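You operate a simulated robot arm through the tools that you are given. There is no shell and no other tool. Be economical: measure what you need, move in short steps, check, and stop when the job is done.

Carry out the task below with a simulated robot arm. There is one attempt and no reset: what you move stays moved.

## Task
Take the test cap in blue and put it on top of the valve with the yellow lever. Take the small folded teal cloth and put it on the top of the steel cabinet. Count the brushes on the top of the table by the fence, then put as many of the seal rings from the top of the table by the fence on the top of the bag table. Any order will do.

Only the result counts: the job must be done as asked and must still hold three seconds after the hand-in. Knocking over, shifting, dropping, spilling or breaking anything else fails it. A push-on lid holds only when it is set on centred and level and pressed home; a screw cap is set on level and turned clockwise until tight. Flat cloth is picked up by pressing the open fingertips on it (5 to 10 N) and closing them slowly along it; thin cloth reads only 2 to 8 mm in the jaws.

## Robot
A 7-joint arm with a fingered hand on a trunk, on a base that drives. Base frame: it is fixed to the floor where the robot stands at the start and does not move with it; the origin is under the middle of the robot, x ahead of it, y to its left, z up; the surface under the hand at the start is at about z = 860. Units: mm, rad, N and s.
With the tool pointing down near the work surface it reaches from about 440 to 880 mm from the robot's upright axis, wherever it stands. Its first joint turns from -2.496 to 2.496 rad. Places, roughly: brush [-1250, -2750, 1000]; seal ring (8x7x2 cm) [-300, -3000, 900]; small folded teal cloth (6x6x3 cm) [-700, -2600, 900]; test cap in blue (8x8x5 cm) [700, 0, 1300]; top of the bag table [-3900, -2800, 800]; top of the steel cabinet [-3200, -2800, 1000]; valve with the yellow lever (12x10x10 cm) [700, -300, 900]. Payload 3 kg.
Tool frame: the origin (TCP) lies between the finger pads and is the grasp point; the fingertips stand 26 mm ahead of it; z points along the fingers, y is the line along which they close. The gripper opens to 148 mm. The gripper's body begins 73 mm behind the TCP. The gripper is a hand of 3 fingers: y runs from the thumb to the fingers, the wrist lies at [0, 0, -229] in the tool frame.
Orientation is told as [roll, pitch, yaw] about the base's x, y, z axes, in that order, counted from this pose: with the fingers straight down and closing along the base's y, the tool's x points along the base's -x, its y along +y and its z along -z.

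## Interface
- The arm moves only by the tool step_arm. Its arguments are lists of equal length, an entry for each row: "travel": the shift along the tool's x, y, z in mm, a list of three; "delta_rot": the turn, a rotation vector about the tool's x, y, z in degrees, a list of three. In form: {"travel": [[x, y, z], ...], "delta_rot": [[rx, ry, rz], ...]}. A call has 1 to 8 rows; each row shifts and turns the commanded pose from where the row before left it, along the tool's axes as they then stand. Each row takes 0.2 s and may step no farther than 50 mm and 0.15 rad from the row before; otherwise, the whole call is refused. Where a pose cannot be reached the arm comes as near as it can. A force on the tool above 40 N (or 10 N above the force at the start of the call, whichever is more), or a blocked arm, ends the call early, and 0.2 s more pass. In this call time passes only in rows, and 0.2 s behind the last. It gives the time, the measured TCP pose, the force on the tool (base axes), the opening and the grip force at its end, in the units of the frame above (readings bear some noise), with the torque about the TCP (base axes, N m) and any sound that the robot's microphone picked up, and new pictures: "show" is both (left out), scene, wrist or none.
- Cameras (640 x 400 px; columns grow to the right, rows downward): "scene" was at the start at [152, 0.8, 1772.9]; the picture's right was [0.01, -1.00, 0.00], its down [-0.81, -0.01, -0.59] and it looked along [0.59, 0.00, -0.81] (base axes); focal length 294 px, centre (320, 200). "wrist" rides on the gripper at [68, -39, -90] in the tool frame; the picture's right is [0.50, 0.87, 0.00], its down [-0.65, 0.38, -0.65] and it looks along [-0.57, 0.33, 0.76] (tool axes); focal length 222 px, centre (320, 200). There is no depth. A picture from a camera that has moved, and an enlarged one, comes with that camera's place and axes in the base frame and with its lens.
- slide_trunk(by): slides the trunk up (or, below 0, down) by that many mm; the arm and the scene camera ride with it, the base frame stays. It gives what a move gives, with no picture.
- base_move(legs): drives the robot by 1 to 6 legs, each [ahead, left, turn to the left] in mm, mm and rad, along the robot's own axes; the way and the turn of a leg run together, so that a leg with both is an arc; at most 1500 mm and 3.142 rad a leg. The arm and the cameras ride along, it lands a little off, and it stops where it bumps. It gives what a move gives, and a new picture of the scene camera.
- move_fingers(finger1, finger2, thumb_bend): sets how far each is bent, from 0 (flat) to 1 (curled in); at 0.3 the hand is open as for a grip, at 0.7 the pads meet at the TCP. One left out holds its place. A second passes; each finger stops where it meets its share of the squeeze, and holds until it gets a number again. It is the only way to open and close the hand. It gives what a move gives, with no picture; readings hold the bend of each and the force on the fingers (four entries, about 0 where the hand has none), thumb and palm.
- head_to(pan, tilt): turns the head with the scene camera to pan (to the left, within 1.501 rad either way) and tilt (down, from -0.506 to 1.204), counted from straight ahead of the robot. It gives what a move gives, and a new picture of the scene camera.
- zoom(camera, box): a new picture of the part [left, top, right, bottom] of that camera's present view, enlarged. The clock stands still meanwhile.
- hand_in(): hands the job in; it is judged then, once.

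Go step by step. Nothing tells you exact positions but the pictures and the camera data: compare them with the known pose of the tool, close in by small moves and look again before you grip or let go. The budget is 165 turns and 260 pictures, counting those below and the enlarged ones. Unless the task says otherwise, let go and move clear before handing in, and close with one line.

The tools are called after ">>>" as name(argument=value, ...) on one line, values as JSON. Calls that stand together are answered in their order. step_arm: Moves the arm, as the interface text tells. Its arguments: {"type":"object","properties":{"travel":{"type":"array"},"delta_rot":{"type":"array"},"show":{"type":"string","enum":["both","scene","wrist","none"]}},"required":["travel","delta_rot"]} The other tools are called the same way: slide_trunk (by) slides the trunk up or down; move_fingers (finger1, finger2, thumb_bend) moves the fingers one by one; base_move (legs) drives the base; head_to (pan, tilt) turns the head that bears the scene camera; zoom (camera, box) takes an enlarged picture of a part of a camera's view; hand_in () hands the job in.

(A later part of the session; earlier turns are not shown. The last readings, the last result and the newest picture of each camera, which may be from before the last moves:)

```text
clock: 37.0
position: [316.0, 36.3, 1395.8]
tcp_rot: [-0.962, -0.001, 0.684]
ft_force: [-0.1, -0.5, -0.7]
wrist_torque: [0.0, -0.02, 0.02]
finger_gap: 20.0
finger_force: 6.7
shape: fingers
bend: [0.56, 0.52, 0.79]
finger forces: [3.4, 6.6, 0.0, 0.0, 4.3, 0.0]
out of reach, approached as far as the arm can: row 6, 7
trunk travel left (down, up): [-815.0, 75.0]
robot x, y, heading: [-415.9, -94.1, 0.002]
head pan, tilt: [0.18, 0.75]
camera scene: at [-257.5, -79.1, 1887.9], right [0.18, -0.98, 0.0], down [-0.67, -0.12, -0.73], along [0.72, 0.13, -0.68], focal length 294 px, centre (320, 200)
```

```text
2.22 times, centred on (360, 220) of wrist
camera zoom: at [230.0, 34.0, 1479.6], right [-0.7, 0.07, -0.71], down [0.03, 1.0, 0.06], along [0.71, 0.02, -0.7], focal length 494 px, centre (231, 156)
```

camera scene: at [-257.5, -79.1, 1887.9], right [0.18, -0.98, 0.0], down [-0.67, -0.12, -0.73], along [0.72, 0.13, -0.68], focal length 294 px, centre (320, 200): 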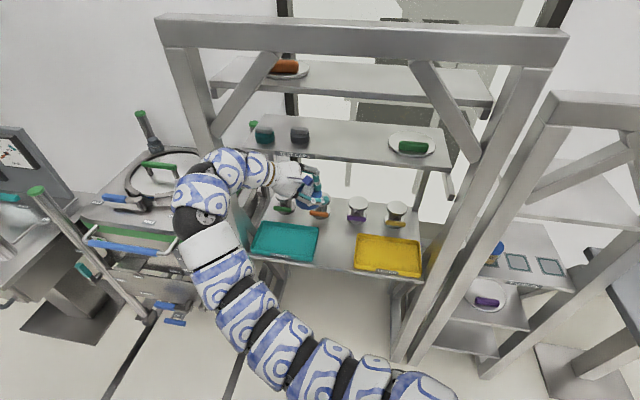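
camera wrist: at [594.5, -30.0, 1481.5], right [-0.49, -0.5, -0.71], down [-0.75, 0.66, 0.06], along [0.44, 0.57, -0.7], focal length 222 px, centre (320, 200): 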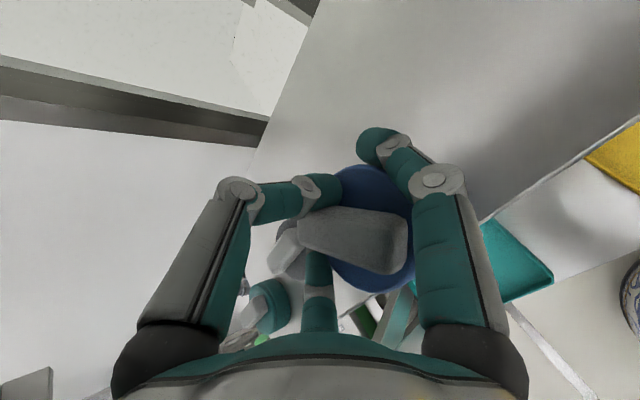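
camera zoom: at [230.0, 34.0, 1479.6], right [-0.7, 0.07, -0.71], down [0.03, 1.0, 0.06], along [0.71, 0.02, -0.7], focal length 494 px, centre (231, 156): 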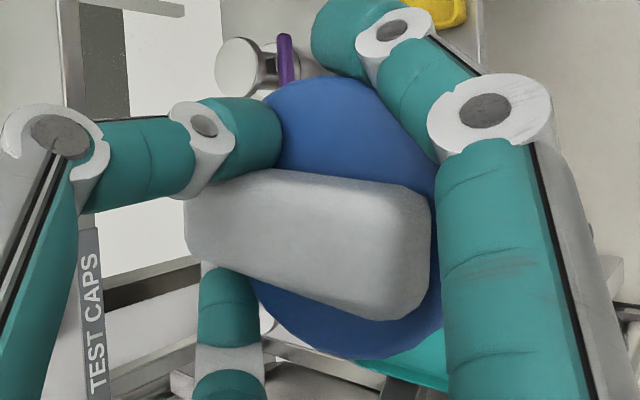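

The cap is nearly level in the hand, its axis about 26 mm nearer the palm than the TCP. I'll turn the hand back to face the rack and measure the yellow valve precisely.

>>> step_arm(travel=[[0, 0, 0], [0, 0, 0], [0, 0, 0], [0, 0, 0], [0, 0, 0], [0, 0, 0]], delta_rot=[[0, -6.93, -4.83], [0, -6.93, -4.83], [0, -6.93, -4.83], [0, -6.93, -4.83], [0, -6.93, -4.83], [0, -6.93, -4.83]], show="none")

>>> zoom(camera="scene", box=[340, 180, 440, 240])

>>> head_to(pan=0.0, tilt=0.5)

>>> slide_trunk(by=-400)

>>> zoom(camera="scene", box=[320, 200, 480, 300])

```text
clock: 38.4
position: [339.0, 95.4, 1380.9]
tcp_rot: [-0.963, 0.001, 1.544]
ft_force: [0.1, 0.4, -0.9]
wrist_torque: [0.0, -0.02, -0.01]
finger_gap: 19.8
finger_force: 7.1
shape: fingers
bend: [0.56, 0.52, 0.79]
finger forces: [3.3, 6.3, 0.1, 0.0, 4.5, 0.0]
out of reach, approached as far as the arm can: row 5, 6
trunk travel left (down, up): [-815.0, 75.0]
robot x, y, heading: [-417.2, -91.8, -0.003]
head pan, tilt: [0.18, 0.75]
```

```text
6.40 times, centred on (390, 210) of scene
camera zoom: at [-255.5, -76.5, 1887.5], right [0.18, -0.98, 0.0], down [-0.67, -0.12, -0.73], along [0.72, 0.13, -0.68], focal length 1880 px, centre (-128, 136)
```

zoom: 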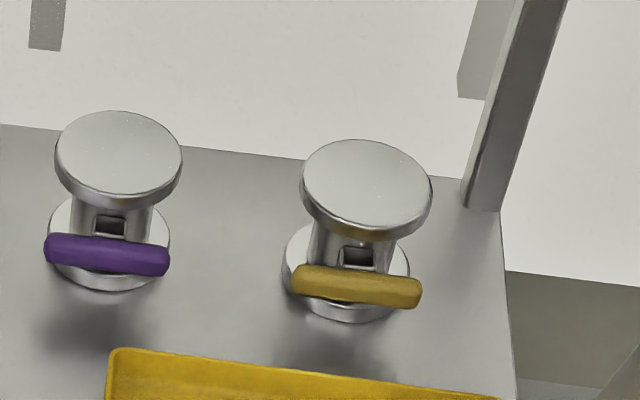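

```text
clock: 39.1
position: [339.8, 94.8, 1381.2]
tcp_rot: [-0.962, -0.003, 1.54]
ft_force: [0.6, 0.6, -1.6]
wrist_torque: [0.01, -0.01, 0.0]
finger_gap: 20.0
finger_force: 7.3
shape: fingers
bend: [0.56, 0.52, 0.79]
finger forces: [3.5, 6.3, 0.1, 0.0, 4.5, 0.0]
trunk travel left (down, up): [-815.0, 75.0]
robot x, y, heading: [-418.5, -92.0, -0.002]
head pan, tilt: [0.0, 0.499]
camera scene: at [-247.0, -91.9, 1909.6], right [0.0, -1.0, 0.0], down [-0.48, 0.0, -0.88], along [0.88, 0.0, -0.48], focal length 294 px, centre (320, 200)
```

scene: 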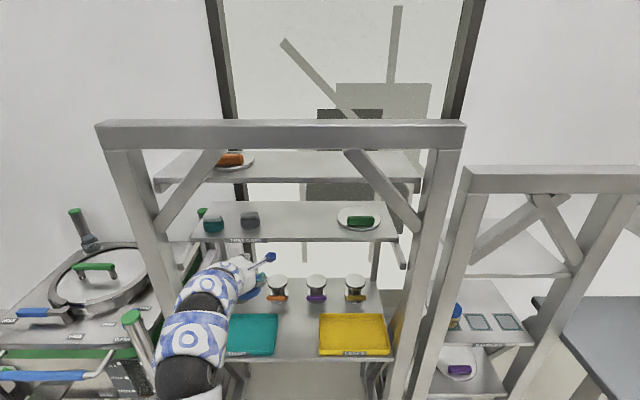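

```text
clock: 43.0
position: [338.3, 94.5, 980.7]
tcp_rot: [-0.962, -0.002, 1.539]
ft_force: [-0.4, 0.5, -1.2]
wrist_torque: [0.02, -0.06, 0.0]
finger_gap: 20.2
finger_force: 7.4
shape: fingers
bend: [0.56, 0.52, 0.79]
finger forces: [3.3, 6.3, 0.0, 0.0, 4.4, 0.1]
trunk travel left (down, up): [-415.0, 475.0]
robot x, y, heading: [-418.0, -92.9, -0.001]
head pan, tilt: [0.0, 0.499]
```

```text
4.00 times, centred on (400, 250) of scene
camera zoom: at [-247.4, -92.1, 1509.7], right [0.0, -1.0, 0.0], down [-0.48, 0.0, -0.88], along [0.88, 0.0, -0.48], focal length 1175 px, centre (0, 0)
```

zoom: 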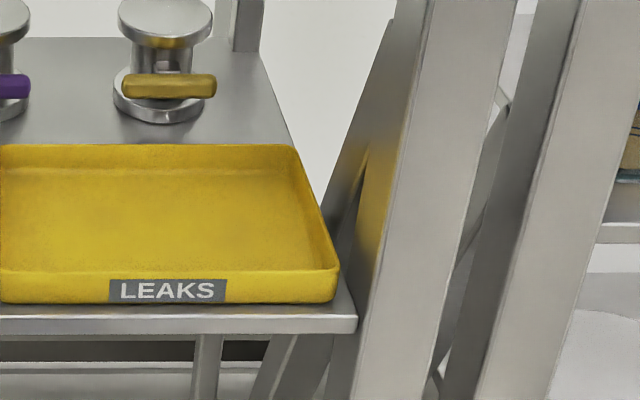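

The valve flange is at about [750, -252, 949], 92 mm across. I'll bring the arm back towards centre, then drive in with a slight right turn so the base stays clear of the posts.

>>> step_arm(travel=[[25, 0, 0], [25, 0, 0], [0, -30, -20], [0, -30, -20]], delta_rot=[[0, 0, 0], [0, -0.7, -0.5], [0, -0.7, -0.5], [0, 0, 0]], show="wrist")

```text
clock: 44.0
position: [366.3, 101.8, 1045.6]
tcp_rot: [-0.962, -0.002, 1.563]
ft_force: [-0.1, 0.2, -1.2]
wrist_torque: [-0.03, 0.01, 0.0]
finger_gap: 20.2
finger_force: 7.1
shape: fingers
bend: [0.56, 0.52, 0.79]
finger forces: [3.4, 6.3, 0.1, 0.0, 4.6, 0.1]
out of reach, approached as far as the arm can: row 1, 2, 3, 4
trunk travel left (down, up): [-415.0, 475.0]
robot x, y, heading: [-420.1, -92.3, 0.002]
head pan, tilt: [0.0, 0.499]
camera wrist: at [312.6, 36.1, 1129.0], right [-0.5, -0.5, -0.71], down [-0.75, 0.66, 0.06], along [0.44, 0.56, -0.7], focal length 222 px, centre (320, 200)
```

wrist: 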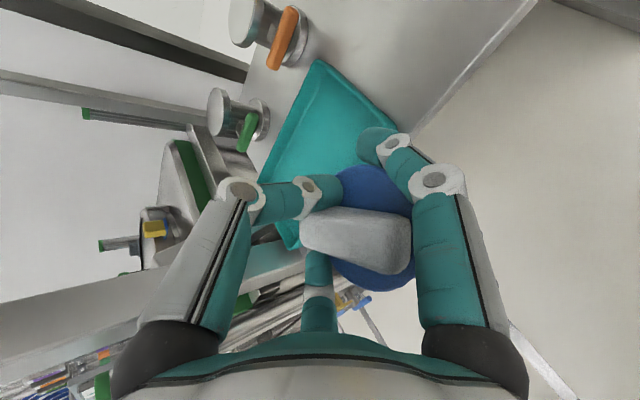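

The arm is now at its far limit, which is usable. I'll freeze it and position with base and trunk: turn right 0.35, drive to a standoff and look.

>>> base_move(legs=[[0, 0, -0.35], [0, 65, 0], [270, 0, 0]])

>>> zoom(camera="wrist", box=[0, 0, 640, 400])

```text
clock: 47.5
position: [657.2, -201.8, 1043.4]
tcp_rot: [-0.963, -0.001, 1.22]
ft_force: [-0.1, 0.4, 0.3]
wrist_torque: [-0.01, -0.06, 0.0]
finger_gap: 19.9
finger_force: 6.8
shape: fingers
bend: [0.56, 0.52, 0.79]
finger forces: [3.4, 6.1, 0.0, 0.0, 4.5, 0.1]
trunk travel left (down, up): [-415.0, 475.0]
robot x, y, heading: [-146.4, -122.6, -0.348]
head pan, tilt: [0.0, 0.499]
camera scene: at [14.2, -179.4, 1509.6], right [-0.34, -0.94, 0.0], down [-0.45, 0.16, -0.88], along [0.83, -0.3, -0.48], focal length 294 px, centre (320, 200)
```

scene: 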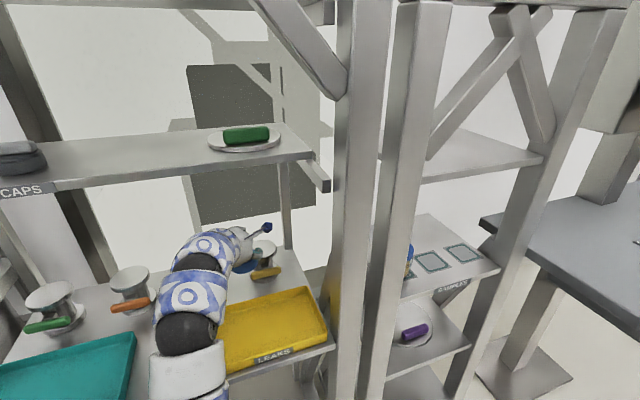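

```text
1.00 times, centred on (320, 200) of wrist (not enlarged: the box is as wide or as high as the picture)
camera zoom: at [584.2, -247.7, 1128.1], right [-0.64, -0.3, -0.71], down [-0.48, 0.87, 0.07], along [0.6, 0.38, -0.7], focal length 222 px, centre (320, 200)
```

zoom: 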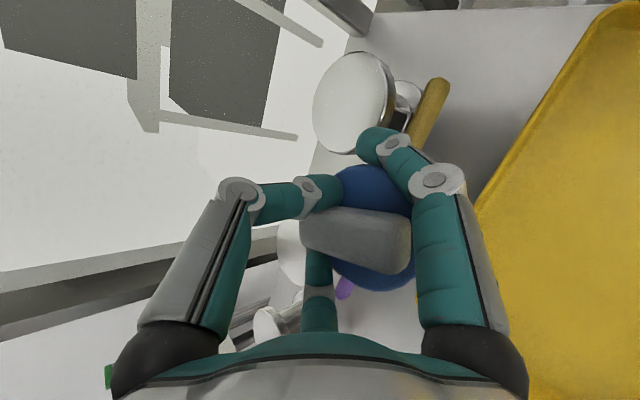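

The wrist view puts the flange at about [740, -256], which agrees. I'll drive the remaining 125 mm ahead and 13 mm right.

>>> base_move(legs=[[125, -13, 0]])

>>> zoom(camera="wrist", box=[160, 60, 560, 310])

>>> zoom(camera="scene", box=[180, 170, 340, 310])

```text
clock: 48.8
position: [767.3, -259.5, 1044.2]
tcp_rot: [-0.961, -0.001, 1.217]
ft_force: [-0.1, 0.4, -0.8]
wrist_torque: [-0.04, -0.02, -0.02]
finger_gap: 20.0
finger_force: 6.5
shape: fingers
bend: [0.56, 0.52, 0.79]
finger forces: [3.4, 6.2, 0.0, 0.0, 4.4, 0.0]
trunk travel left (down, up): [-415.0, 475.0]
robot x, y, heading: [-33.2, -178.1, -0.351]
head pan, tilt: [0.0, 0.499]
camera scene: at [125.4, -234.3, 1509.6], right [-0.34, -0.94, 0.0], down [-0.45, 0.16, -0.88], along [0.82, -0.3, -0.48], focal length 294 px, centre (320, 200)
```

scene: 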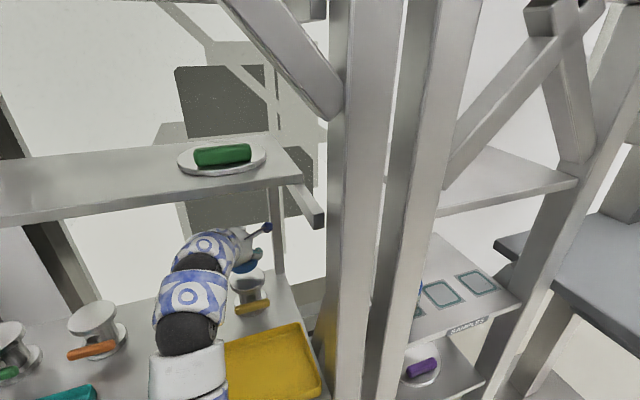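

```text
1.60 times, centred on (360, 185) of wrist
camera zoom: at [695.3, -304.0, 1128.0], right [-0.64, -0.3, -0.71], down [-0.48, 0.88, 0.07], along [0.6, 0.38, -0.7], focal length 355 px, centre (256, 224)
```

zoom: 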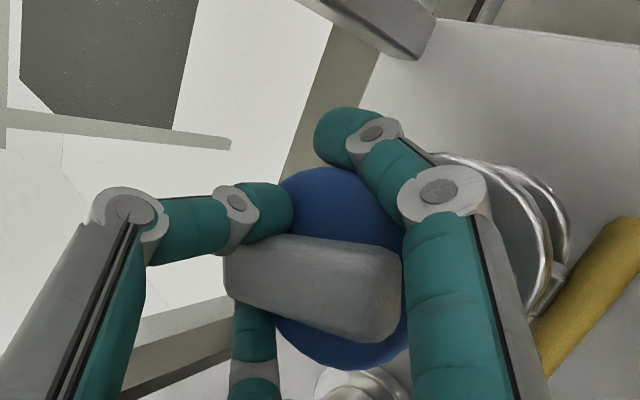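

```text
2.86 times, centred on (260, 240) of scene
camera zoom: at [125.4, -234.3, 1509.6], right [-0.34, -0.94, 0.0], down [-0.45, 0.16, -0.88], along [0.82, -0.3, -0.48], focal length 839 px, centre (491, 86)
```

zoom: 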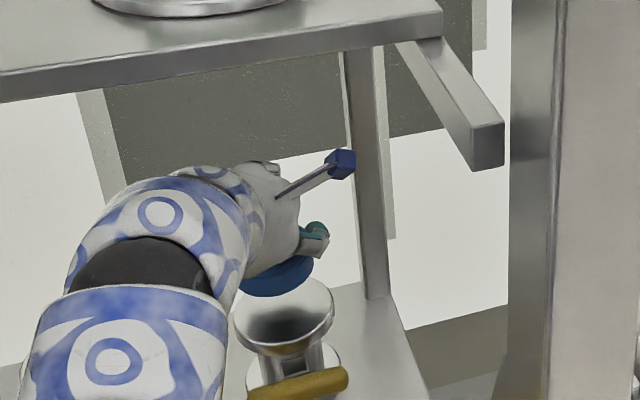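

The scene view shows the cap about 5 mm left of the flange centre and about 46 mm above it. I'll shift right 5 mm and lower with the trunk.

>>> step_arm(travel=[[5, 0, 0]], delta_rot=[[0, 0, 0]], show="none")

>>> slide_trunk(by=-34)

>>> zoom(camera="scene", box=[200, 190, 300, 270])

>>> zoom(camera="wrist", box=[160, 60, 560, 310])

```text
clock: 49.2
position: [766.9, -263.5, 1045.0]
tcp_rot: [-0.963, -0.003, 1.212]
ft_force: [-0.2, 0.8, -0.7]
wrist_torque: [0.03, -0.01, 0.01]
finger_gap: 20.0
finger_force: 6.7
shape: fingers
bend: [0.56, 0.52, 0.79]
finger forces: [3.4, 6.3, 0.1, 0.0, 4.4, 0.1]
trunk travel left (down, up): [-415.0, 475.0]
robot x, y, heading: [-33.7, -175.1, -0.347]
head pan, tilt: [0.0, 0.499]
```

```text
clock: 50.0
position: [768.3, -262.7, 1010.2]
tcp_rot: [-0.959, -0.001, 1.211]
ft_force: [-1.3, -0.3, -1.1]
wrist_torque: [-0.05, -0.03, -0.01]
finger_gap: 20.2
finger_force: 7.4
shape: fingers
bend: [0.56, 0.52, 0.79]
finger forces: [3.4, 6.1, 0.0, 0.1, 4.5, 0.1]
trunk travel left (down, up): [-381.0, 509.0]
robot x, y, heading: [-33.1, -174.9, -0.344]
head pan, tilt: [0.0, 0.499]
```

```text
5.00 times, centred on (250, 230) of scene
camera zoom: at [125.2, -234.3, 1475.6], right [-0.34, -0.94, 0.0], down [-0.45, 0.16, -0.88], along [0.82, -0.3, -0.48], focal length 1469 px, centre (670, 50)
```

zoom: 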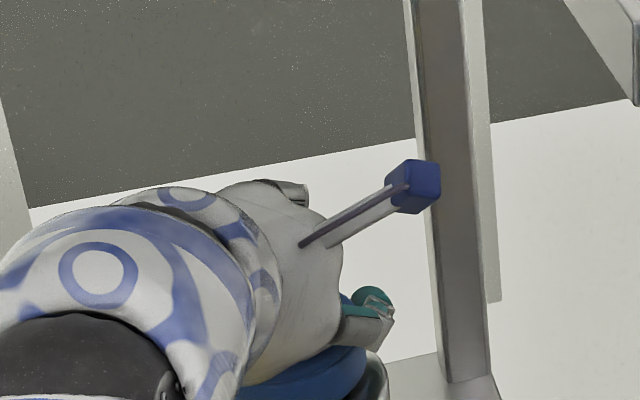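

```text
1.60 times, centred on (360, 185) of wrist
camera zoom: at [694.4, -307.2, 1094.3], right [-0.64, -0.29, -0.71], down [-0.47, 0.88, 0.07], along [0.61, 0.38, -0.7], focal length 355 px, centre (256, 224)
```

zoom: 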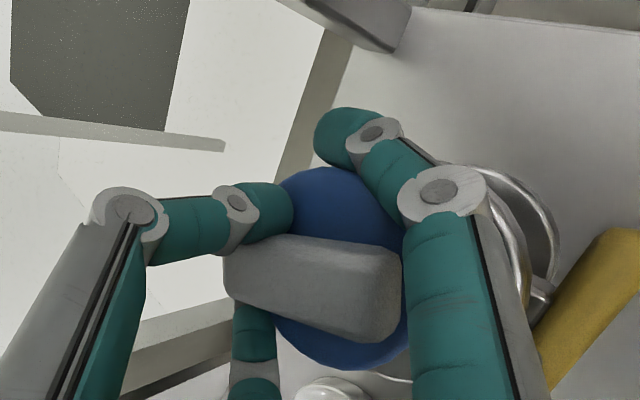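

>>> zoom(camera="scene", box=[220, 240, 300, 300])

```text
6.67 times, centred on (260, 270) of scene
camera zoom: at [125.2, -234.3, 1475.6], right [-0.34, -0.94, 0.0], down [-0.45, 0.16, -0.88], along [0.82, -0.3, -0.48], focal length 1958 px, centre (720, -267)
```

zoom: 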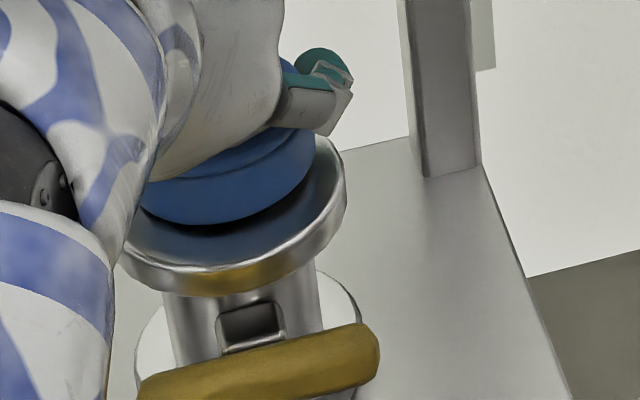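

The cap is centred over the flange and nearly level, with a gap of about 11 mm. I'll lower it to contact.

>>> slide_trunk(by=-8)

>>> zoom(camera="scene", box=[220, 230, 300, 290])

```text
clock: 50.5
position: [767.4, -262.7, 1004.8]
tcp_rot: [-0.965, -0.005, 1.209]
ft_force: [-1.7, -1.7, 16.1]
wrist_torque: [0.2, -0.08, 0.0]
finger_gap: 19.4
finger_force: 13.8
shape: fingers
bend: [0.56, 0.52, 0.8]
finger forces: [3.1, 7.0, 0.0, 0.0, 17.6, 0.0]
trunk travel left (down, up): [-373.0, 517.0]
robot x, y, heading: [-35.3, -175.3, -0.349]
head pan, tilt: [0.0, 0.499]
```

```text
6.67 times, centred on (260, 260) of scene
camera zoom: at [123.7, -234.3, 1468.1], right [-0.34, -0.94, 0.0], down [-0.45, 0.16, -0.88], along [0.83, -0.3, -0.48], focal length 1958 px, centre (720, -200)
```

zoom: 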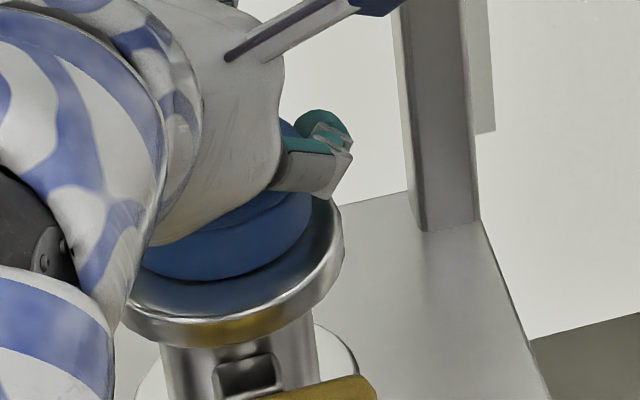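

There is contact at 16 N. The cap looks 5 mm left of centre and about 6 mm too deep, so I'll lift slightly, correct and set it down again.

>>> step_arm(travel=[[0, -4, -2.8], [5, 3.4, -4.9], [0, 2.5, 1.7]], delta_rot=[[0, 0, 0], [0, 0, 0], [0, 0, 0]], show="none")

>>> zoom(camera="scene", box=[220, 230, 300, 290])

```text
clock: 51.3
position: [764.4, -262.3, 1005.1]
tcp_rot: [-0.961, -0.002, 1.208]
ft_force: [-0.8, -0.9, 9.5]
wrist_torque: [0.25, 0.0, 0.01]
finger_gap: 19.3
finger_force: 11.4
shape: fingers
bend: [0.56, 0.52, 0.79]
finger forces: [3.1, 7.2, 0.1, 0.1, 12.2, 0.0]
out of reach, approached as far as the arm can: row 2
trunk travel left (down, up): [-373.0, 517.0]
robot x, y, heading: [-35.3, -172.5, -0.347]
head pan, tilt: [0.0, 0.499]
```

```text
6.67 times, centred on (260, 260) of scene
camera zoom: at [124.5, -234.2, 1467.9], right [-0.34, -0.94, 0.0], down [-0.45, 0.16, -0.88], along [0.83, -0.3, -0.48], focal length 1958 px, centre (720, -200)
```

zoom: 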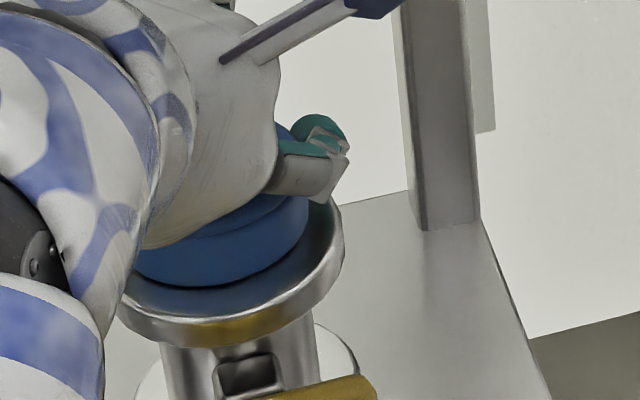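

>>> slide_trunk(by=7)

>>> base_move(legs=[[-4, -6, 0]])

>>> slide_trunk(by=-7)

>>> zoom(camera="scene", box=[220, 230, 300, 290])

```text
clock: 51.9
position: [765.6, -261.7, 1011.3]
tcp_rot: [-0.96, 0.0, 1.208]
ft_force: [0.0, -0.6, -2.2]
wrist_torque: [0.0, -0.04, -0.04]
finger_gap: 19.7
finger_force: 8.2
shape: fingers
bend: [0.56, 0.52, 0.79]
finger forces: [3.6, 7.3, 0.1, 0.1, 5.5, 0.0]
trunk travel left (down, up): [-380.0, 510.0]
robot x, y, heading: [-37.2, -175.9, -0.349]
head pan, tilt: [0.0, 0.499]
```

```text
clock: 52.6
position: [759.6, -265.9, 1010.7]
tcp_rot: [-0.962, -0.002, 1.207]
ft_force: [-0.7, 0.5, -1.7]
wrist_torque: [-0.01, 0.02, -0.01]
finger_gap: 19.7
finger_force: 8.1
shape: fingers
bend: [0.56, 0.52, 0.79]
finger forces: [3.7, 7.3, 0.0, 0.0, 5.5, 0.0]
trunk travel left (down, up): [-380.0, 510.0]
robot x, y, heading: [-39.2, -179.9, -0.347]
head pan, tilt: [0.0, 0.499]
camera scene: at [119.5, -238.6, 1474.7], right [-0.34, -0.94, 0.0], down [-0.45, 0.16, -0.88], along [0.82, -0.3, -0.48], focal length 294 px, centre (320, 200)
```

scene: 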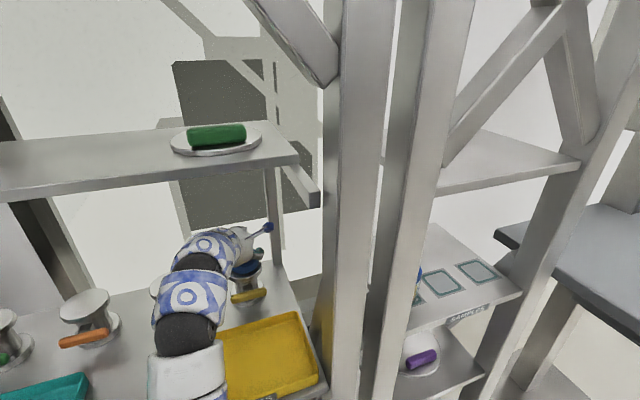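

```text
clock: 53.2
position: [757.7, -266.1, 1007.2]
tcp_rot: [-0.963, -0.004, 1.206]
ft_force: [-0.2, -0.4, 7.3]
wrist_torque: [0.2, 0.0, 0.0]
finger_gap: 19.7
finger_force: 9.8
shape: fingers
bend: [0.56, 0.52, 0.79]
finger forces: [2.7, 6.9, 0.0, 0.1, 10.3, 0.0]
trunk travel left (down, up): [-373.0, 517.0]
robot x, y, heading: [-43.7, -179.6, -0.347]
head pan, tilt: [0.0, 0.499]
```

```text
6.67 times, centred on (260, 260) of scene
camera zoom: at [118.8, -238.6, 1467.9], right [-0.34, -0.94, 0.0], down [-0.45, 0.16, -0.88], along [0.83, -0.3, -0.48], focal length 1958 px, centre (720, -200)
```

zoom: 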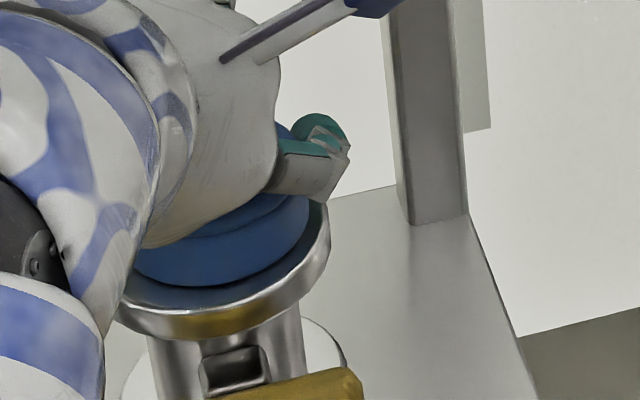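

Now it is centred and in light contact. I'll release gradually.

>>> move_fingers(finger1=0.52, finger2=0.48, thumb_bend=0.72)

>>> move_fingers(finger1=0.44, finger2=0.42, thumb_bend=0.5)

>>> zoom(camera="scene", box=[220, 230, 300, 290])

>>> zoom(camera="wrist", box=[160, 60, 560, 310])

```text
clock: 54.2
position: [759.6, -266.0, 1003.7]
tcp_rot: [-0.961, -0.003, 1.207]
ft_force: [-1.2, -0.3, 0.7]
wrist_torque: [-0.02, 0.03, 0.02]
finger_gap: 28.6
finger_force: 0.0
shape: fingers
bend: [0.52, 0.48, 0.72]
finger forces: [0.0, 0.0, 0.1, 0.0, 0.1, 0.0]
trunk travel left (down, up): [-373.0, 517.0]
robot x, y, heading: [-40.0, -181.1, -0.35]
head pan, tilt: [0.0, 0.499]
```

```text
clock: 55.2
position: [758.7, -266.1, 1005.0]
tcp_rot: [-0.962, -0.003, 1.207]
ft_force: [-0.6, 0.2, -0.2]
wrist_torque: [0.0, -0.04, 0.02]
finger_gap: 71.8
finger_force: 0.0
shape: fingers
bend: [0.44, 0.42, 0.5]
finger forces: [0.1, 0.0, 0.0, 0.1, 0.0, 0.1]
trunk travel left (down, up): [-373.0, 517.0]
robot x, y, heading: [-38.8, -180.9, -0.35]
head pan, tilt: [0.0, 0.499]
```

```text
6.67 times, centred on (260, 260) of scene
camera zoom: at [119.4, -238.6, 1467.7], right [-0.34, -0.94, 0.0], down [-0.45, 0.16, -0.88], along [0.82, -0.3, -0.48], focal length 1958 px, centre (720, -200)
```

zoom: 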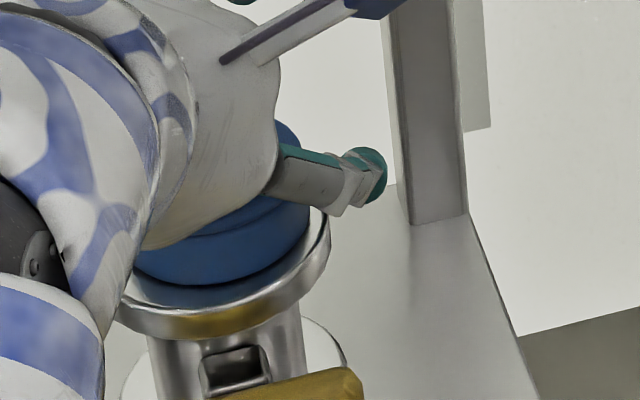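

```text
1.60 times, centred on (360, 185) of wrist
camera zoom: at [685.6, -310.0, 1088.4], right [-0.64, -0.29, -0.71], down [-0.47, 0.88, 0.07], along [0.61, 0.38, -0.7], focal length 355 px, centre (256, 224)
```

zoom: 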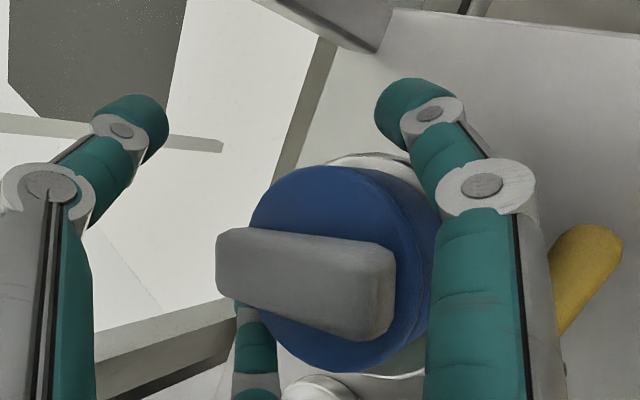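

The cap rests level on the flange. I'll open wider and back out along the tool axis.

>>> move_fingers(finger1=0.36, finger2=0.36, thumb_bend=0.3)

>>> step_arm(travel=[[0, 0, -20], [0, 0, -20], [0, 0, -20]], delta_rot=[[0, 0, 0], [0, 0, 0], [0, 0, 0]], show="both")

```text
clock: 56.2
position: [759.0, -266.2, 1005.5]
tcp_rot: [-0.961, 0.0, 1.209]
ft_force: [-0.1, -0.2, -0.3]
wrist_torque: [-0.01, 0.01, 0.0]
finger_gap: 117.4
finger_force: 0.0
shape: fingers
bend: [0.36, 0.36, 0.3]
finger forces: [0.1, 0.1, 0.0, 0.0, 0.0, 0.1]
trunk travel left (down, up): [-373.0, 517.0]
robot x, y, heading: [-37.5, -183.4, -0.351]
head pan, tilt: [0.0, 0.499]
```

```text
clock: 57.0
position: [725.8, -233.8, 1037.1]
tcp_rot: [-0.959, -0.005, 1.202]
ft_force: [-0.3, -0.5, -0.2]
wrist_torque: [-0.01, -0.04, 0.02]
finger_gap: 117.3
finger_force: 0.0
shape: fingers
bend: [0.36, 0.36, 0.3]
finger forces: [0.0, 0.0, 0.0, 0.1, 0.0, 0.0]
out of reach, approached as far as the arm can: row 1, 2, 3
trunk travel left (down, up): [-373.0, 517.0]
robot x, y, heading: [-41.7, -178.6, -0.348]
head pan, tilt: [0.0, 0.499]
camera scene: at [119.3, -238.6, 1467.7], right [-0.34, -0.94, 0.0], down [-0.45, 0.16, -0.88], along [0.82, -0.3, -0.48], focal length 294 px, centre (320, 200)
camera wrist: at [653.2, -277.3, 1121.5], right [-0.64, -0.29, -0.71], down [-0.47, 0.88, 0.07], along [0.61, 0.37, -0.7], focal length 222 px, centre (320, 200)
```

scene: 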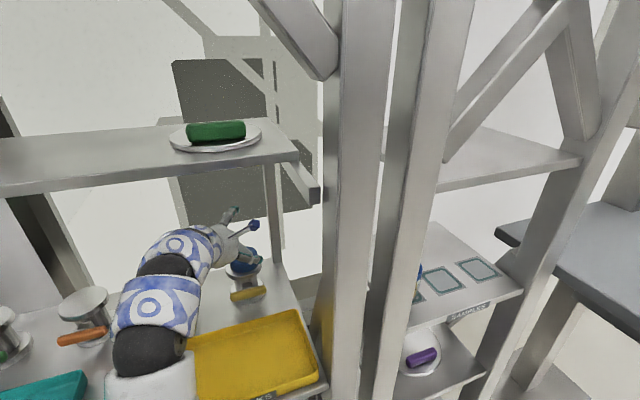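
wrist: 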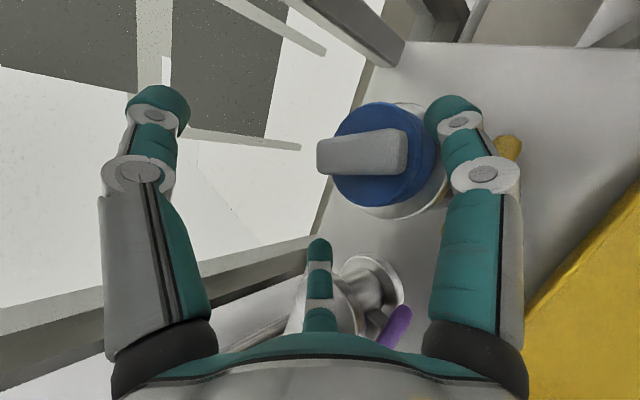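

The right finger is close beside the cap, so I'll rise straight up with the trunk before backing away.

>>> slide_trunk(by=60)

>>> base_move(legs=[[-330, 0, 0]])

>>> zoom(camera="scene", box=[260, 220, 360, 290])

```text
clock: 58.0
position: [728.1, -234.2, 1098.6]
tcp_rot: [-0.96, -0.003, 1.203]
ft_force: [0.0, -1.0, -0.4]
wrist_torque: [-0.03, 0.01, 0.0]
finger_gap: 117.1
finger_force: 0.1
shape: fingers
bend: [0.36, 0.36, 0.3]
finger forces: [0.0, 0.1, 0.0, 0.0, 0.0, 0.1]
trunk travel left (down, up): [-433.0, 457.0]
robot x, y, heading: [-38.1, -176.7, -0.345]
head pan, tilt: [0.0, 0.499]
```

```text
clock: 60.1
position: [415.4, -117.4, 1099.5]
tcp_rot: [-0.96, -0.004, 1.208]
ft_force: [0.0, 0.3, -0.1]
wrist_torque: [-0.01, 0.01, 0.01]
finger_gap: 117.0
finger_force: 0.0
shape: fingers
bend: [0.36, 0.36, 0.3]
finger forces: [0.0, 0.0, 0.0, 0.0, 0.0, 0.0]
trunk travel left (down, up): [-433.0, 457.0]
robot x, y, heading: [-351.5, -66.5, -0.348]
head pan, tilt: [0.0, 0.499]
camera scene: at [-191.8, -125.3, 1527.7], right [-0.34, -0.94, 0.0], down [-0.45, 0.16, -0.88], along [0.83, -0.3, -0.48], focal length 294 px, centre (320, 200)
```

scene: 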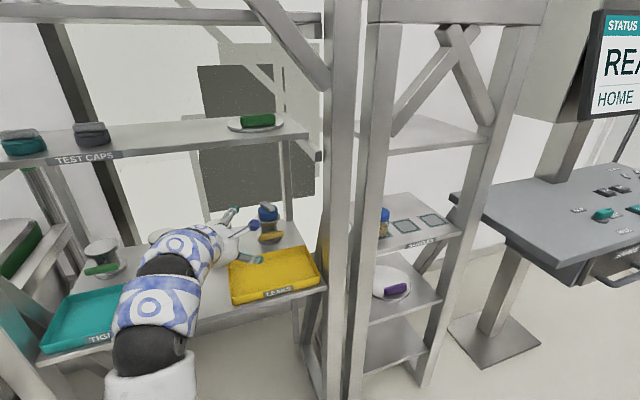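

```text
5.71 times, centred on (310, 255) of scene
camera zoom: at [-191.8, -125.3, 1527.7], right [-0.34, -0.94, 0.0], down [-0.45, 0.16, -0.88], along [0.83, -0.3, -0.48], focal length 1679 px, centre (377, -114)
```

zoom: 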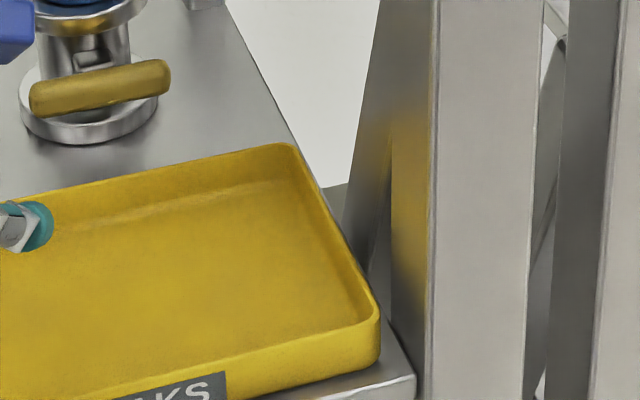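

>>> zoom(camera="scene", box=[230, 185, 310, 250])

>>> base_move(legs=[[-250, 0, 0]])

```text
6.15 times, centred on (270, 218) of scene
camera zoom: at [-191.8, -125.3, 1527.7], right [-0.34, -0.94, 0.0], down [-0.45, 0.16, -0.88], along [0.83, -0.3, -0.48], focal length 1808 px, centre (628, 92)
```

zoom: 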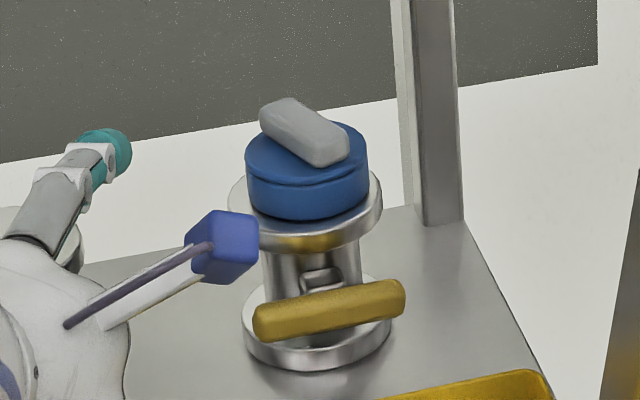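

```text
clock: 62.0
position: [175.9, -33.0, 1098.6]
tcp_rot: [-0.96, -0.002, 1.206]
ft_force: [0.1, 0.6, 0.6]
wrist_torque: [0.01, -0.03, -0.03]
finger_gap: 117.1
finger_force: 0.1
shape: fingers
bend: [0.36, 0.36, 0.3]
finger forces: [0.1, 0.0, 0.1, 0.0, 0.1, 0.0]
trunk travel left (down, up): [-433.0, 457.0]
robot x, y, heading: [-591.2, 16.5, -0.344]
head pan, tilt: [0.0, 0.499]
camera scene: at [-430.4, -40.1, 1527.7], right [-0.34, -0.94, 0.0], down [-0.45, 0.16, -0.88], along [0.83, -0.3, -0.48], focal length 294 px, centre (320, 200)
```

scene: 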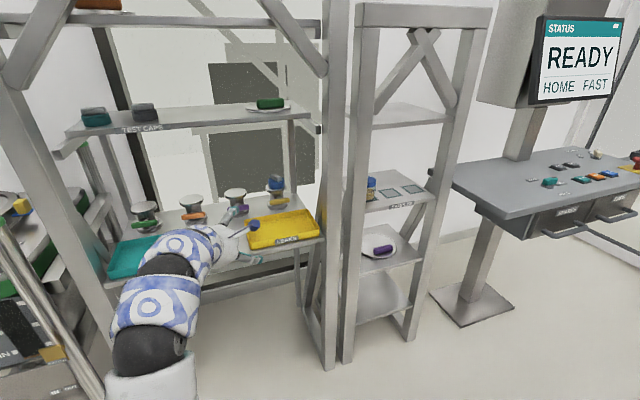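

The cap sits centred and level on the yellow-lever valve. Next is the fence table; I'll look around to the right and rear before driving.

>>> head_to(pan=-1.5, tilt=0.3)

>>> head_to(pan=-0.75, tilt=0.3)

>>> head_to(pan=1.5, tilt=0.4)

```text
clock: 63.6
position: [176.9, -33.2, 1098.8]
tcp_rot: [-0.961, -0.004, 1.207]
ft_force: [-0.2, -0.2, 0.7]
wrist_torque: [-0.03, -0.02, 0.03]
finger_gap: 117.0
finger_force: 0.0
shape: fingers
bend: [0.36, 0.36, 0.3]
finger forces: [0.1, 0.0, 0.0, 0.0, 0.0, 0.0]
trunk travel left (down, up): [-433.0, 457.0]
robot x, y, heading: [-590.9, 14.1, -0.348]
head pan, tilt: [-1.499, 0.3]
camera scene: at [-541.1, -99.2, 1546.1], right [-0.96, 0.27, 0.0], down [0.08, 0.28, -0.96], along [-0.26, -0.92, -0.3], focal length 294 px, centre (320, 200)
```

scene: 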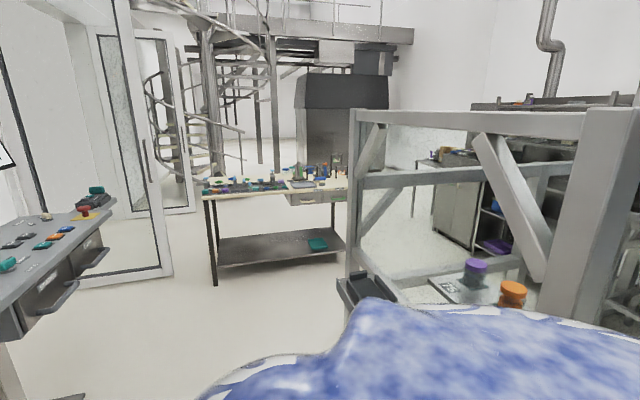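

```text
clock: 64.7
position: [176.6, -33.1, 1097.8]
tcp_rot: [-0.96, -0.004, 1.205]
ft_force: [0.3, 0.6, -1.2]
wrist_torque: [-0.02, -0.02, 0.02]
finger_gap: 117.0
finger_force: 0.0
shape: fingers
bend: [0.36, 0.36, 0.3]
finger forces: [0.0, 0.0, 0.0, 0.1, 0.1, 0.1]
trunk travel left (down, up): [-433.0, 457.0]
robot x, y, heading: [-589.9, 18.3, -0.349]
head pan, tilt: [-0.75, 0.3]
camera scene: at [-473.3, -92.4, 1546.1], right [-0.89, -0.46, 0.0], down [-0.14, 0.26, -0.96], along [0.44, -0.85, -0.3], focal length 294 px, centre (320, 200)
```

scene: 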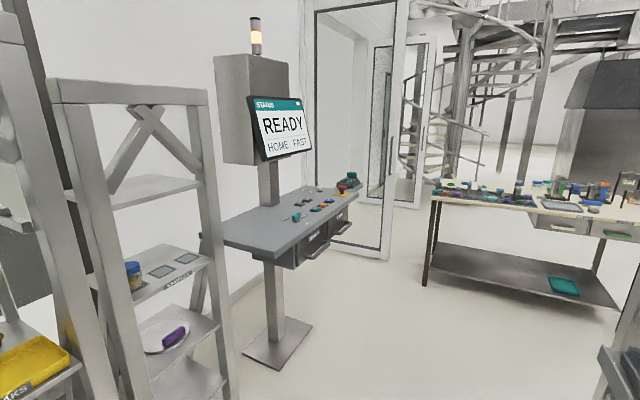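

```text
clock: 66.8
position: [176.3, -32.0, 1098.3]
tcp_rot: [-0.961, -0.003, 1.207]
ft_force: [0.2, 0.1, 0.7]
wrist_torque: [0.02, 0.04, -0.01]
finger_gap: 117.1
finger_force: 0.1
shape: fingers
bend: [0.36, 0.36, 0.3]
finger forces: [0.0, 0.0, 0.0, 0.0, 0.0, 0.0]
trunk travel left (down, up): [-433.0, 457.0]
robot x, y, heading: [-588.8, 19.2, -0.349]
head pan, tilt: [1.499, 0.4]
camera scene: at [-478.4, 75.4, 1536.8], right [0.91, -0.41, 0.0], down [-0.16, -0.36, -0.92], along [0.37, 0.84, -0.39], focal length 294 px, centre (320, 200)
```

scene: 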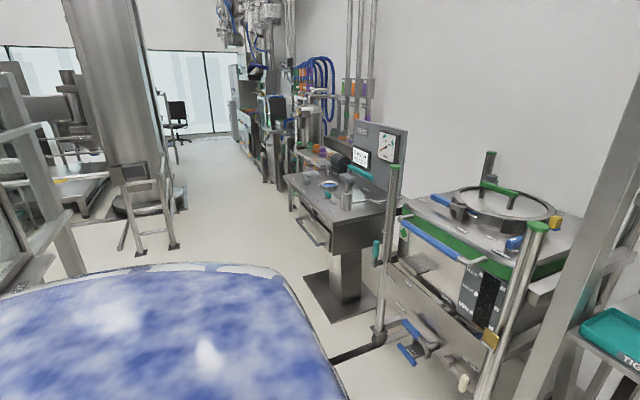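

I can see the cluttered table (the fence table) to the south, a rack to its right and a console to its left. First I'll return the arm to a compact tool-down pose.

>>> step_arm(travel=[[0, 0, 0], [0, 0, 0], [0, 0, 0], [0, 0, 0], [0, 0, 0], [0, 0, 0], [0, 0, 0], [0, 0, 0]], delta_rot=[[-7.86, 0, 0], [-7.86, 0, 0], [-7.86, 0, 0], [-7.86, 0, 0], [-7.86, 0, 0], [-7.86, 0, 0], [-7.84, 0, 0], [0, 0, 8]], show="none")

>>> step_arm(travel=[[0, 0, 0], [0, 0, 0], [0, 0, 0], [0, 0, 0], [0, 0, 0], [0, 0, 0], [0, 0, 0], [0, 0, 0]], delta_rot=[[0, 0, 8.2], [0, 0, 8.2], [0, 0, 8.2], [0, 0, 8.2], [0, 0, 8.2], [0, 0, 8.2], [0, 0, 8.2], [0, 0, 8.2]], show="none")

>>> move_fingers(finger1=0.3, finger2=0.3, thumb_bend=0.3)

```text
clock: 68.6
position: [176.2, -35.3, 1096.8]
tcp_rot: [-0.618, -0.086, 1.092]
ft_force: [1.3, 0.5, -0.2]
wrist_torque: [-0.03, 0.0, 0.03]
finger_gap: 117.7
finger_force: 0.0
shape: fingers
bend: [0.36, 0.36, 0.3]
finger forces: [0.0, 0.0, 0.0, 0.1, 0.1, 0.1]
out of reach, approached as far as the arm can: row 3, 4, 5, 6, 7
trunk travel left (down, up): [-433.0, 457.0]
robot x, y, heading: [-588.2, 15.1, -0.342]
head pan, tilt: [1.499, 0.4]
```

```text
clock: 70.4
position: [176.3, -34.4, 1096.4]
tcp_rot: [-0.194, -0.595, -0.021]
ft_force: [-0.2, 0.4, 0.9]
wrist_torque: [0.01, 0.01, -0.02]
finger_gap: 117.3
finger_force: 0.0
shape: fingers
bend: [0.36, 0.36, 0.3]
finger forces: [0.0, 0.0, 0.0, 0.1, 0.0, 0.0]
trunk travel left (down, up): [-433.0, 457.0]
robot x, y, heading: [-592.7, 17.0, -0.346]
head pan, tilt: [1.499, 0.4]
```

```text
clock: 71.4
position: [175.7, -34.5, 1095.5]
tcp_rot: [-0.196, -0.595, -0.019]
ft_force: [-0.6, -0.9, -1.6]
wrist_torque: [0.01, -0.02, 0.03]
finger_gap: 126.8
finger_force: 0.1
shape: fingers
bend: [0.3, 0.3, 0.3]
finger forces: [0.0, 0.0, 0.0, 0.1, 0.0, 0.0]
trunk travel left (down, up): [-433.0, 457.0]
robot x, y, heading: [-591.6, 17.9, -0.347]
head pan, tilt: [1.499, 0.4]
```

>>> step_arm(travel=[[31, 9, -23], [31, 9, -23], [31, 9, -23], [31, 9, -23], [31, 9, -23]], delta_rot=[[-1.96, 6.84, 0], [-1.96, 6.84, 0], [-1.96, 6.84, 0], [-1.96, 6.84, 0], [-1.96, 6.84, 0]], show="none")

```text
clock: 72.6
position: [175.5, -33.6, 1096.4]
tcp_rot: [-0.193, -0.597, -0.02]
ft_force: [0.3, -0.1, 0.0]
wrist_torque: [-0.01, 0.02, 0.01]
finger_gap: 126.4
finger_force: 0.1
shape: fingers
bend: [0.3, 0.3, 0.3]
finger forces: [0.1, 0.0, 0.0, 0.1, 0.0, 0.0]
out of reach, approached as far as the arm can: row 1, 2, 3, 4, 5
trunk travel left (down, up): [-433.0, 457.0]
robot x, y, heading: [-589.0, 18.4, -0.344]
head pan, tilt: [1.499, 0.4]
```

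>>> step_arm(travel=[[22, 6, 32], [22, 6, 32], [22, 6, 32], [22, 6, 32], [22, 6, 32], [22, 6, 32]], delta_rot=[[0, 0, 0], [0, 0, 0], [0, 0, 0], [0, 0, 0], [0, 0, 0], [0, 0, 0]], show="none")

>>> step_arm(travel=[[0, 0, 0], [0, 0, 0], [0, 0, 0], [0, 0, 0], [0, 0, 0]], delta_rot=[[-1.96, 6.84, 0], [-1.96, 6.84, 0], [-1.96, 6.84, 0], [-1.96, 6.84, 0], [-1.96, 6.84, 0]], show="none")

```text
clock: 74.0
position: [178.8, -33.4, 859.7]
tcp_rot: [-0.193, -0.595, -0.02]
ft_force: [0.0, -0.5, -0.9]
wrist_torque: [0.02, -0.01, 0.02]
finger_gap: 126.8
finger_force: 0.0
shape: fingers
bend: [0.3, 0.3, 0.3]
finger forces: [0.0, 0.0, 0.0, 0.0, 0.1, 0.0]
trunk travel left (down, up): [-433.0, 457.0]
robot x, y, heading: [-588.5, 17.5, -0.339]
head pan, tilt: [1.499, 0.4]
```

```text
clock: 75.2
position: [177.8, -35.3, 858.4]
tcp_rot: [0.001, 0.001, -0.081]
ft_force: [0.6, -0.3, 1.4]
wrist_torque: [0.04, 0.02, -0.01]
finger_gap: 127.0
finger_force: 0.0
shape: fingers
bend: [0.3, 0.3, 0.3]
finger forces: [0.0, 0.0, 0.0, 0.0, 0.0, 0.0]
trunk travel left (down, up): [-433.0, 457.0]
robot x, y, heading: [-592.0, 15.6, -0.345]
head pan, tilt: [1.499, 0.4]
```

>>> step_arm(travel=[[0, 0, 0], [0, 0, 0], [46, 0, 0], [46, 0, 0], [46, 0, 0], [46, 0, 0], [30, 0, 0]], delta_rot=[[0, 0, 7.6], [0, 0, 7.6], [0, 0, 0], [0, 0, 0], [0, 0, 0], [0, 0, 0], [0, 0, 0]], show="none")

>>> slide_trunk(by=400)

>>> head_to(pan=-1.4, tilt=0.5)

```text
clock: 76.8
position: [155.8, -26.6, 858.6]
tcp_rot: [0.0, -0.002, -0.345]
ft_force: [-0.4, 0.4, 0.4]
wrist_torque: [-0.01, 0.0, -0.03]
finger_gap: 127.0
finger_force: 0.1
shape: fingers
bend: [0.3, 0.3, 0.3]
finger forces: [0.0, 0.0, 0.0, 0.0, 0.0, 0.0]
out of reach, approached as far as the arm can: row 3, 4, 5, 6, 7
trunk travel left (down, up): [-433.0, 457.0]
robot x, y, heading: [-593.1, 15.7, -0.341]
head pan, tilt: [1.499, 0.4]
```

```text
clock: 80.6
position: [157.4, -26.5, 1258.1]
tcp_rot: [0.001, -0.001, -0.343]
ft_force: [0.2, 0.1, 1.1]
wrist_torque: [0.0, -0.04, -0.02]
finger_gap: 126.9
finger_force: 0.0
shape: fingers
bend: [0.3, 0.3, 0.3]
finger forces: [0.0, 0.0, 0.0, 0.0, 0.1, 0.0]
trunk travel left (down, up): [-833.0, 57.0]
robot x, y, heading: [-591.6, 15.6, -0.349]
head pan, tilt: [1.499, 0.4]
```

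```text
clock: 83.1
position: [157.5, -27.3, 1258.6]
tcp_rot: [0.0, -0.001, -0.343]
ft_force: [-0.6, -0.1, -0.4]
wrist_torque: [0.01, 0.0, -0.02]
finger_gap: 127.0
finger_force: 0.1
shape: fingers
bend: [0.3, 0.3, 0.3]
finger forces: [0.1, 0.0, 0.1, 0.1, 0.0, 0.0]
trunk travel left (down, up): [-833.0, 57.0]
robot x, y, heading: [-590.4, 13.9, -0.347]
head pan, tilt: [-1.4, 0.499]
camera scene: at [-531.5, -99.0, 1927.7], right [-0.98, 0.17, 0.0], down [0.08, 0.47, -0.88], along [-0.15, -0.86, -0.48], focal length 294 px, centre (320, 200)
```

scene: 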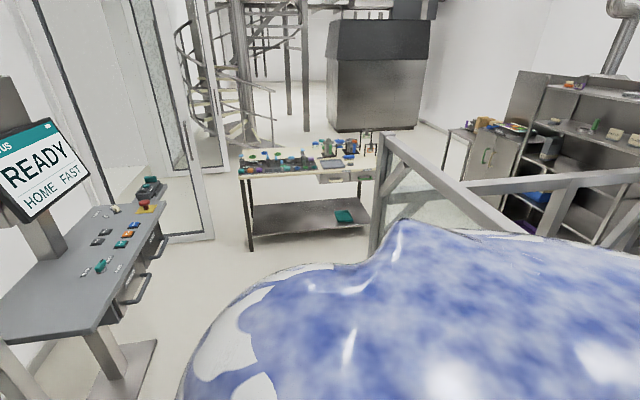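

>>> step_arm(travel=[[0, 0, 47], [0, 0, 47], [0, 0, 47], [45, 0, 0], [45, 0, 0], [45, 0, 0], [45, 0, 0]], delta_rot=[[0, 0, 0], [0, 0, 0], [0, 0, 0], [0, 0, 0], [0, 0, 0], [0, 0, 0], [0, 0, 0]], show="none")

```text
clock: 84.7
position: [-4.7, 33.4, 1126.4]
tcp_rot: [-0.003, -0.016, -0.339]
ft_force: [-2.4, -2.4, -4.6]
wrist_torque: [0.32, -0.25, -0.04]
finger_gap: 127.0
finger_force: 0.0
shape: fingers
bend: [0.3, 0.3, 0.3]
finger forces: [0.1, 0.0, 0.1, 0.0, 0.1, 0.0]
trunk travel left (down, up): [-833.0, 57.0]
robot x, y, heading: [-590.6, 18.5, -0.35]
head pan, tilt: [-1.4, 0.499]
```

>>> zoom(camera="scene", box=[220, 120, 400, 240])

>>> zoom(camera="scene", box=[420, 80, 640, 240])

```text
3.33 times, centred on (310, 180) of scene
camera zoom: at [-532.7, -99.9, 1927.7], right [-0.98, 0.17, 0.0], down [0.08, 0.47, -0.88], along [-0.15, -0.86, -0.48], focal length 979 px, centre (353, 267)
```

zoom: 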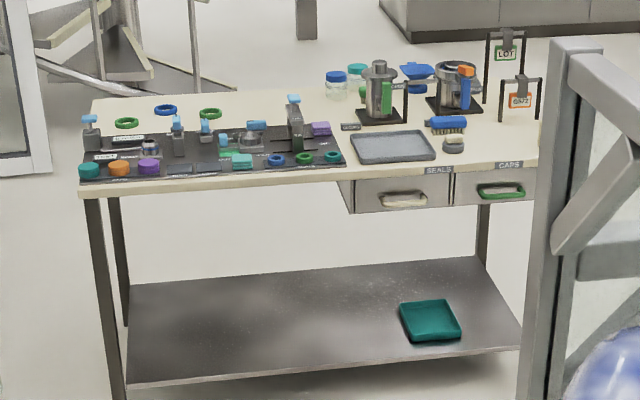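

```text
2.50 times, centred on (530, 160) of scene
camera zoom: at [-532.7, -99.9, 1927.7], right [-0.98, 0.17, 0.0], down [0.08, 0.47, -0.88], along [-0.15, -0.86, -0.48], focal length 734 px, centre (-205, 300)
```

zoom: 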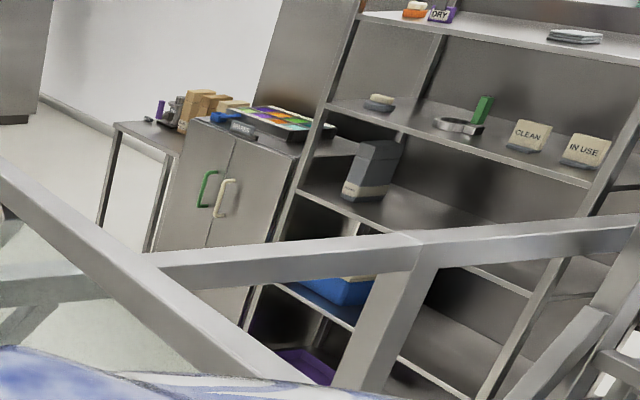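

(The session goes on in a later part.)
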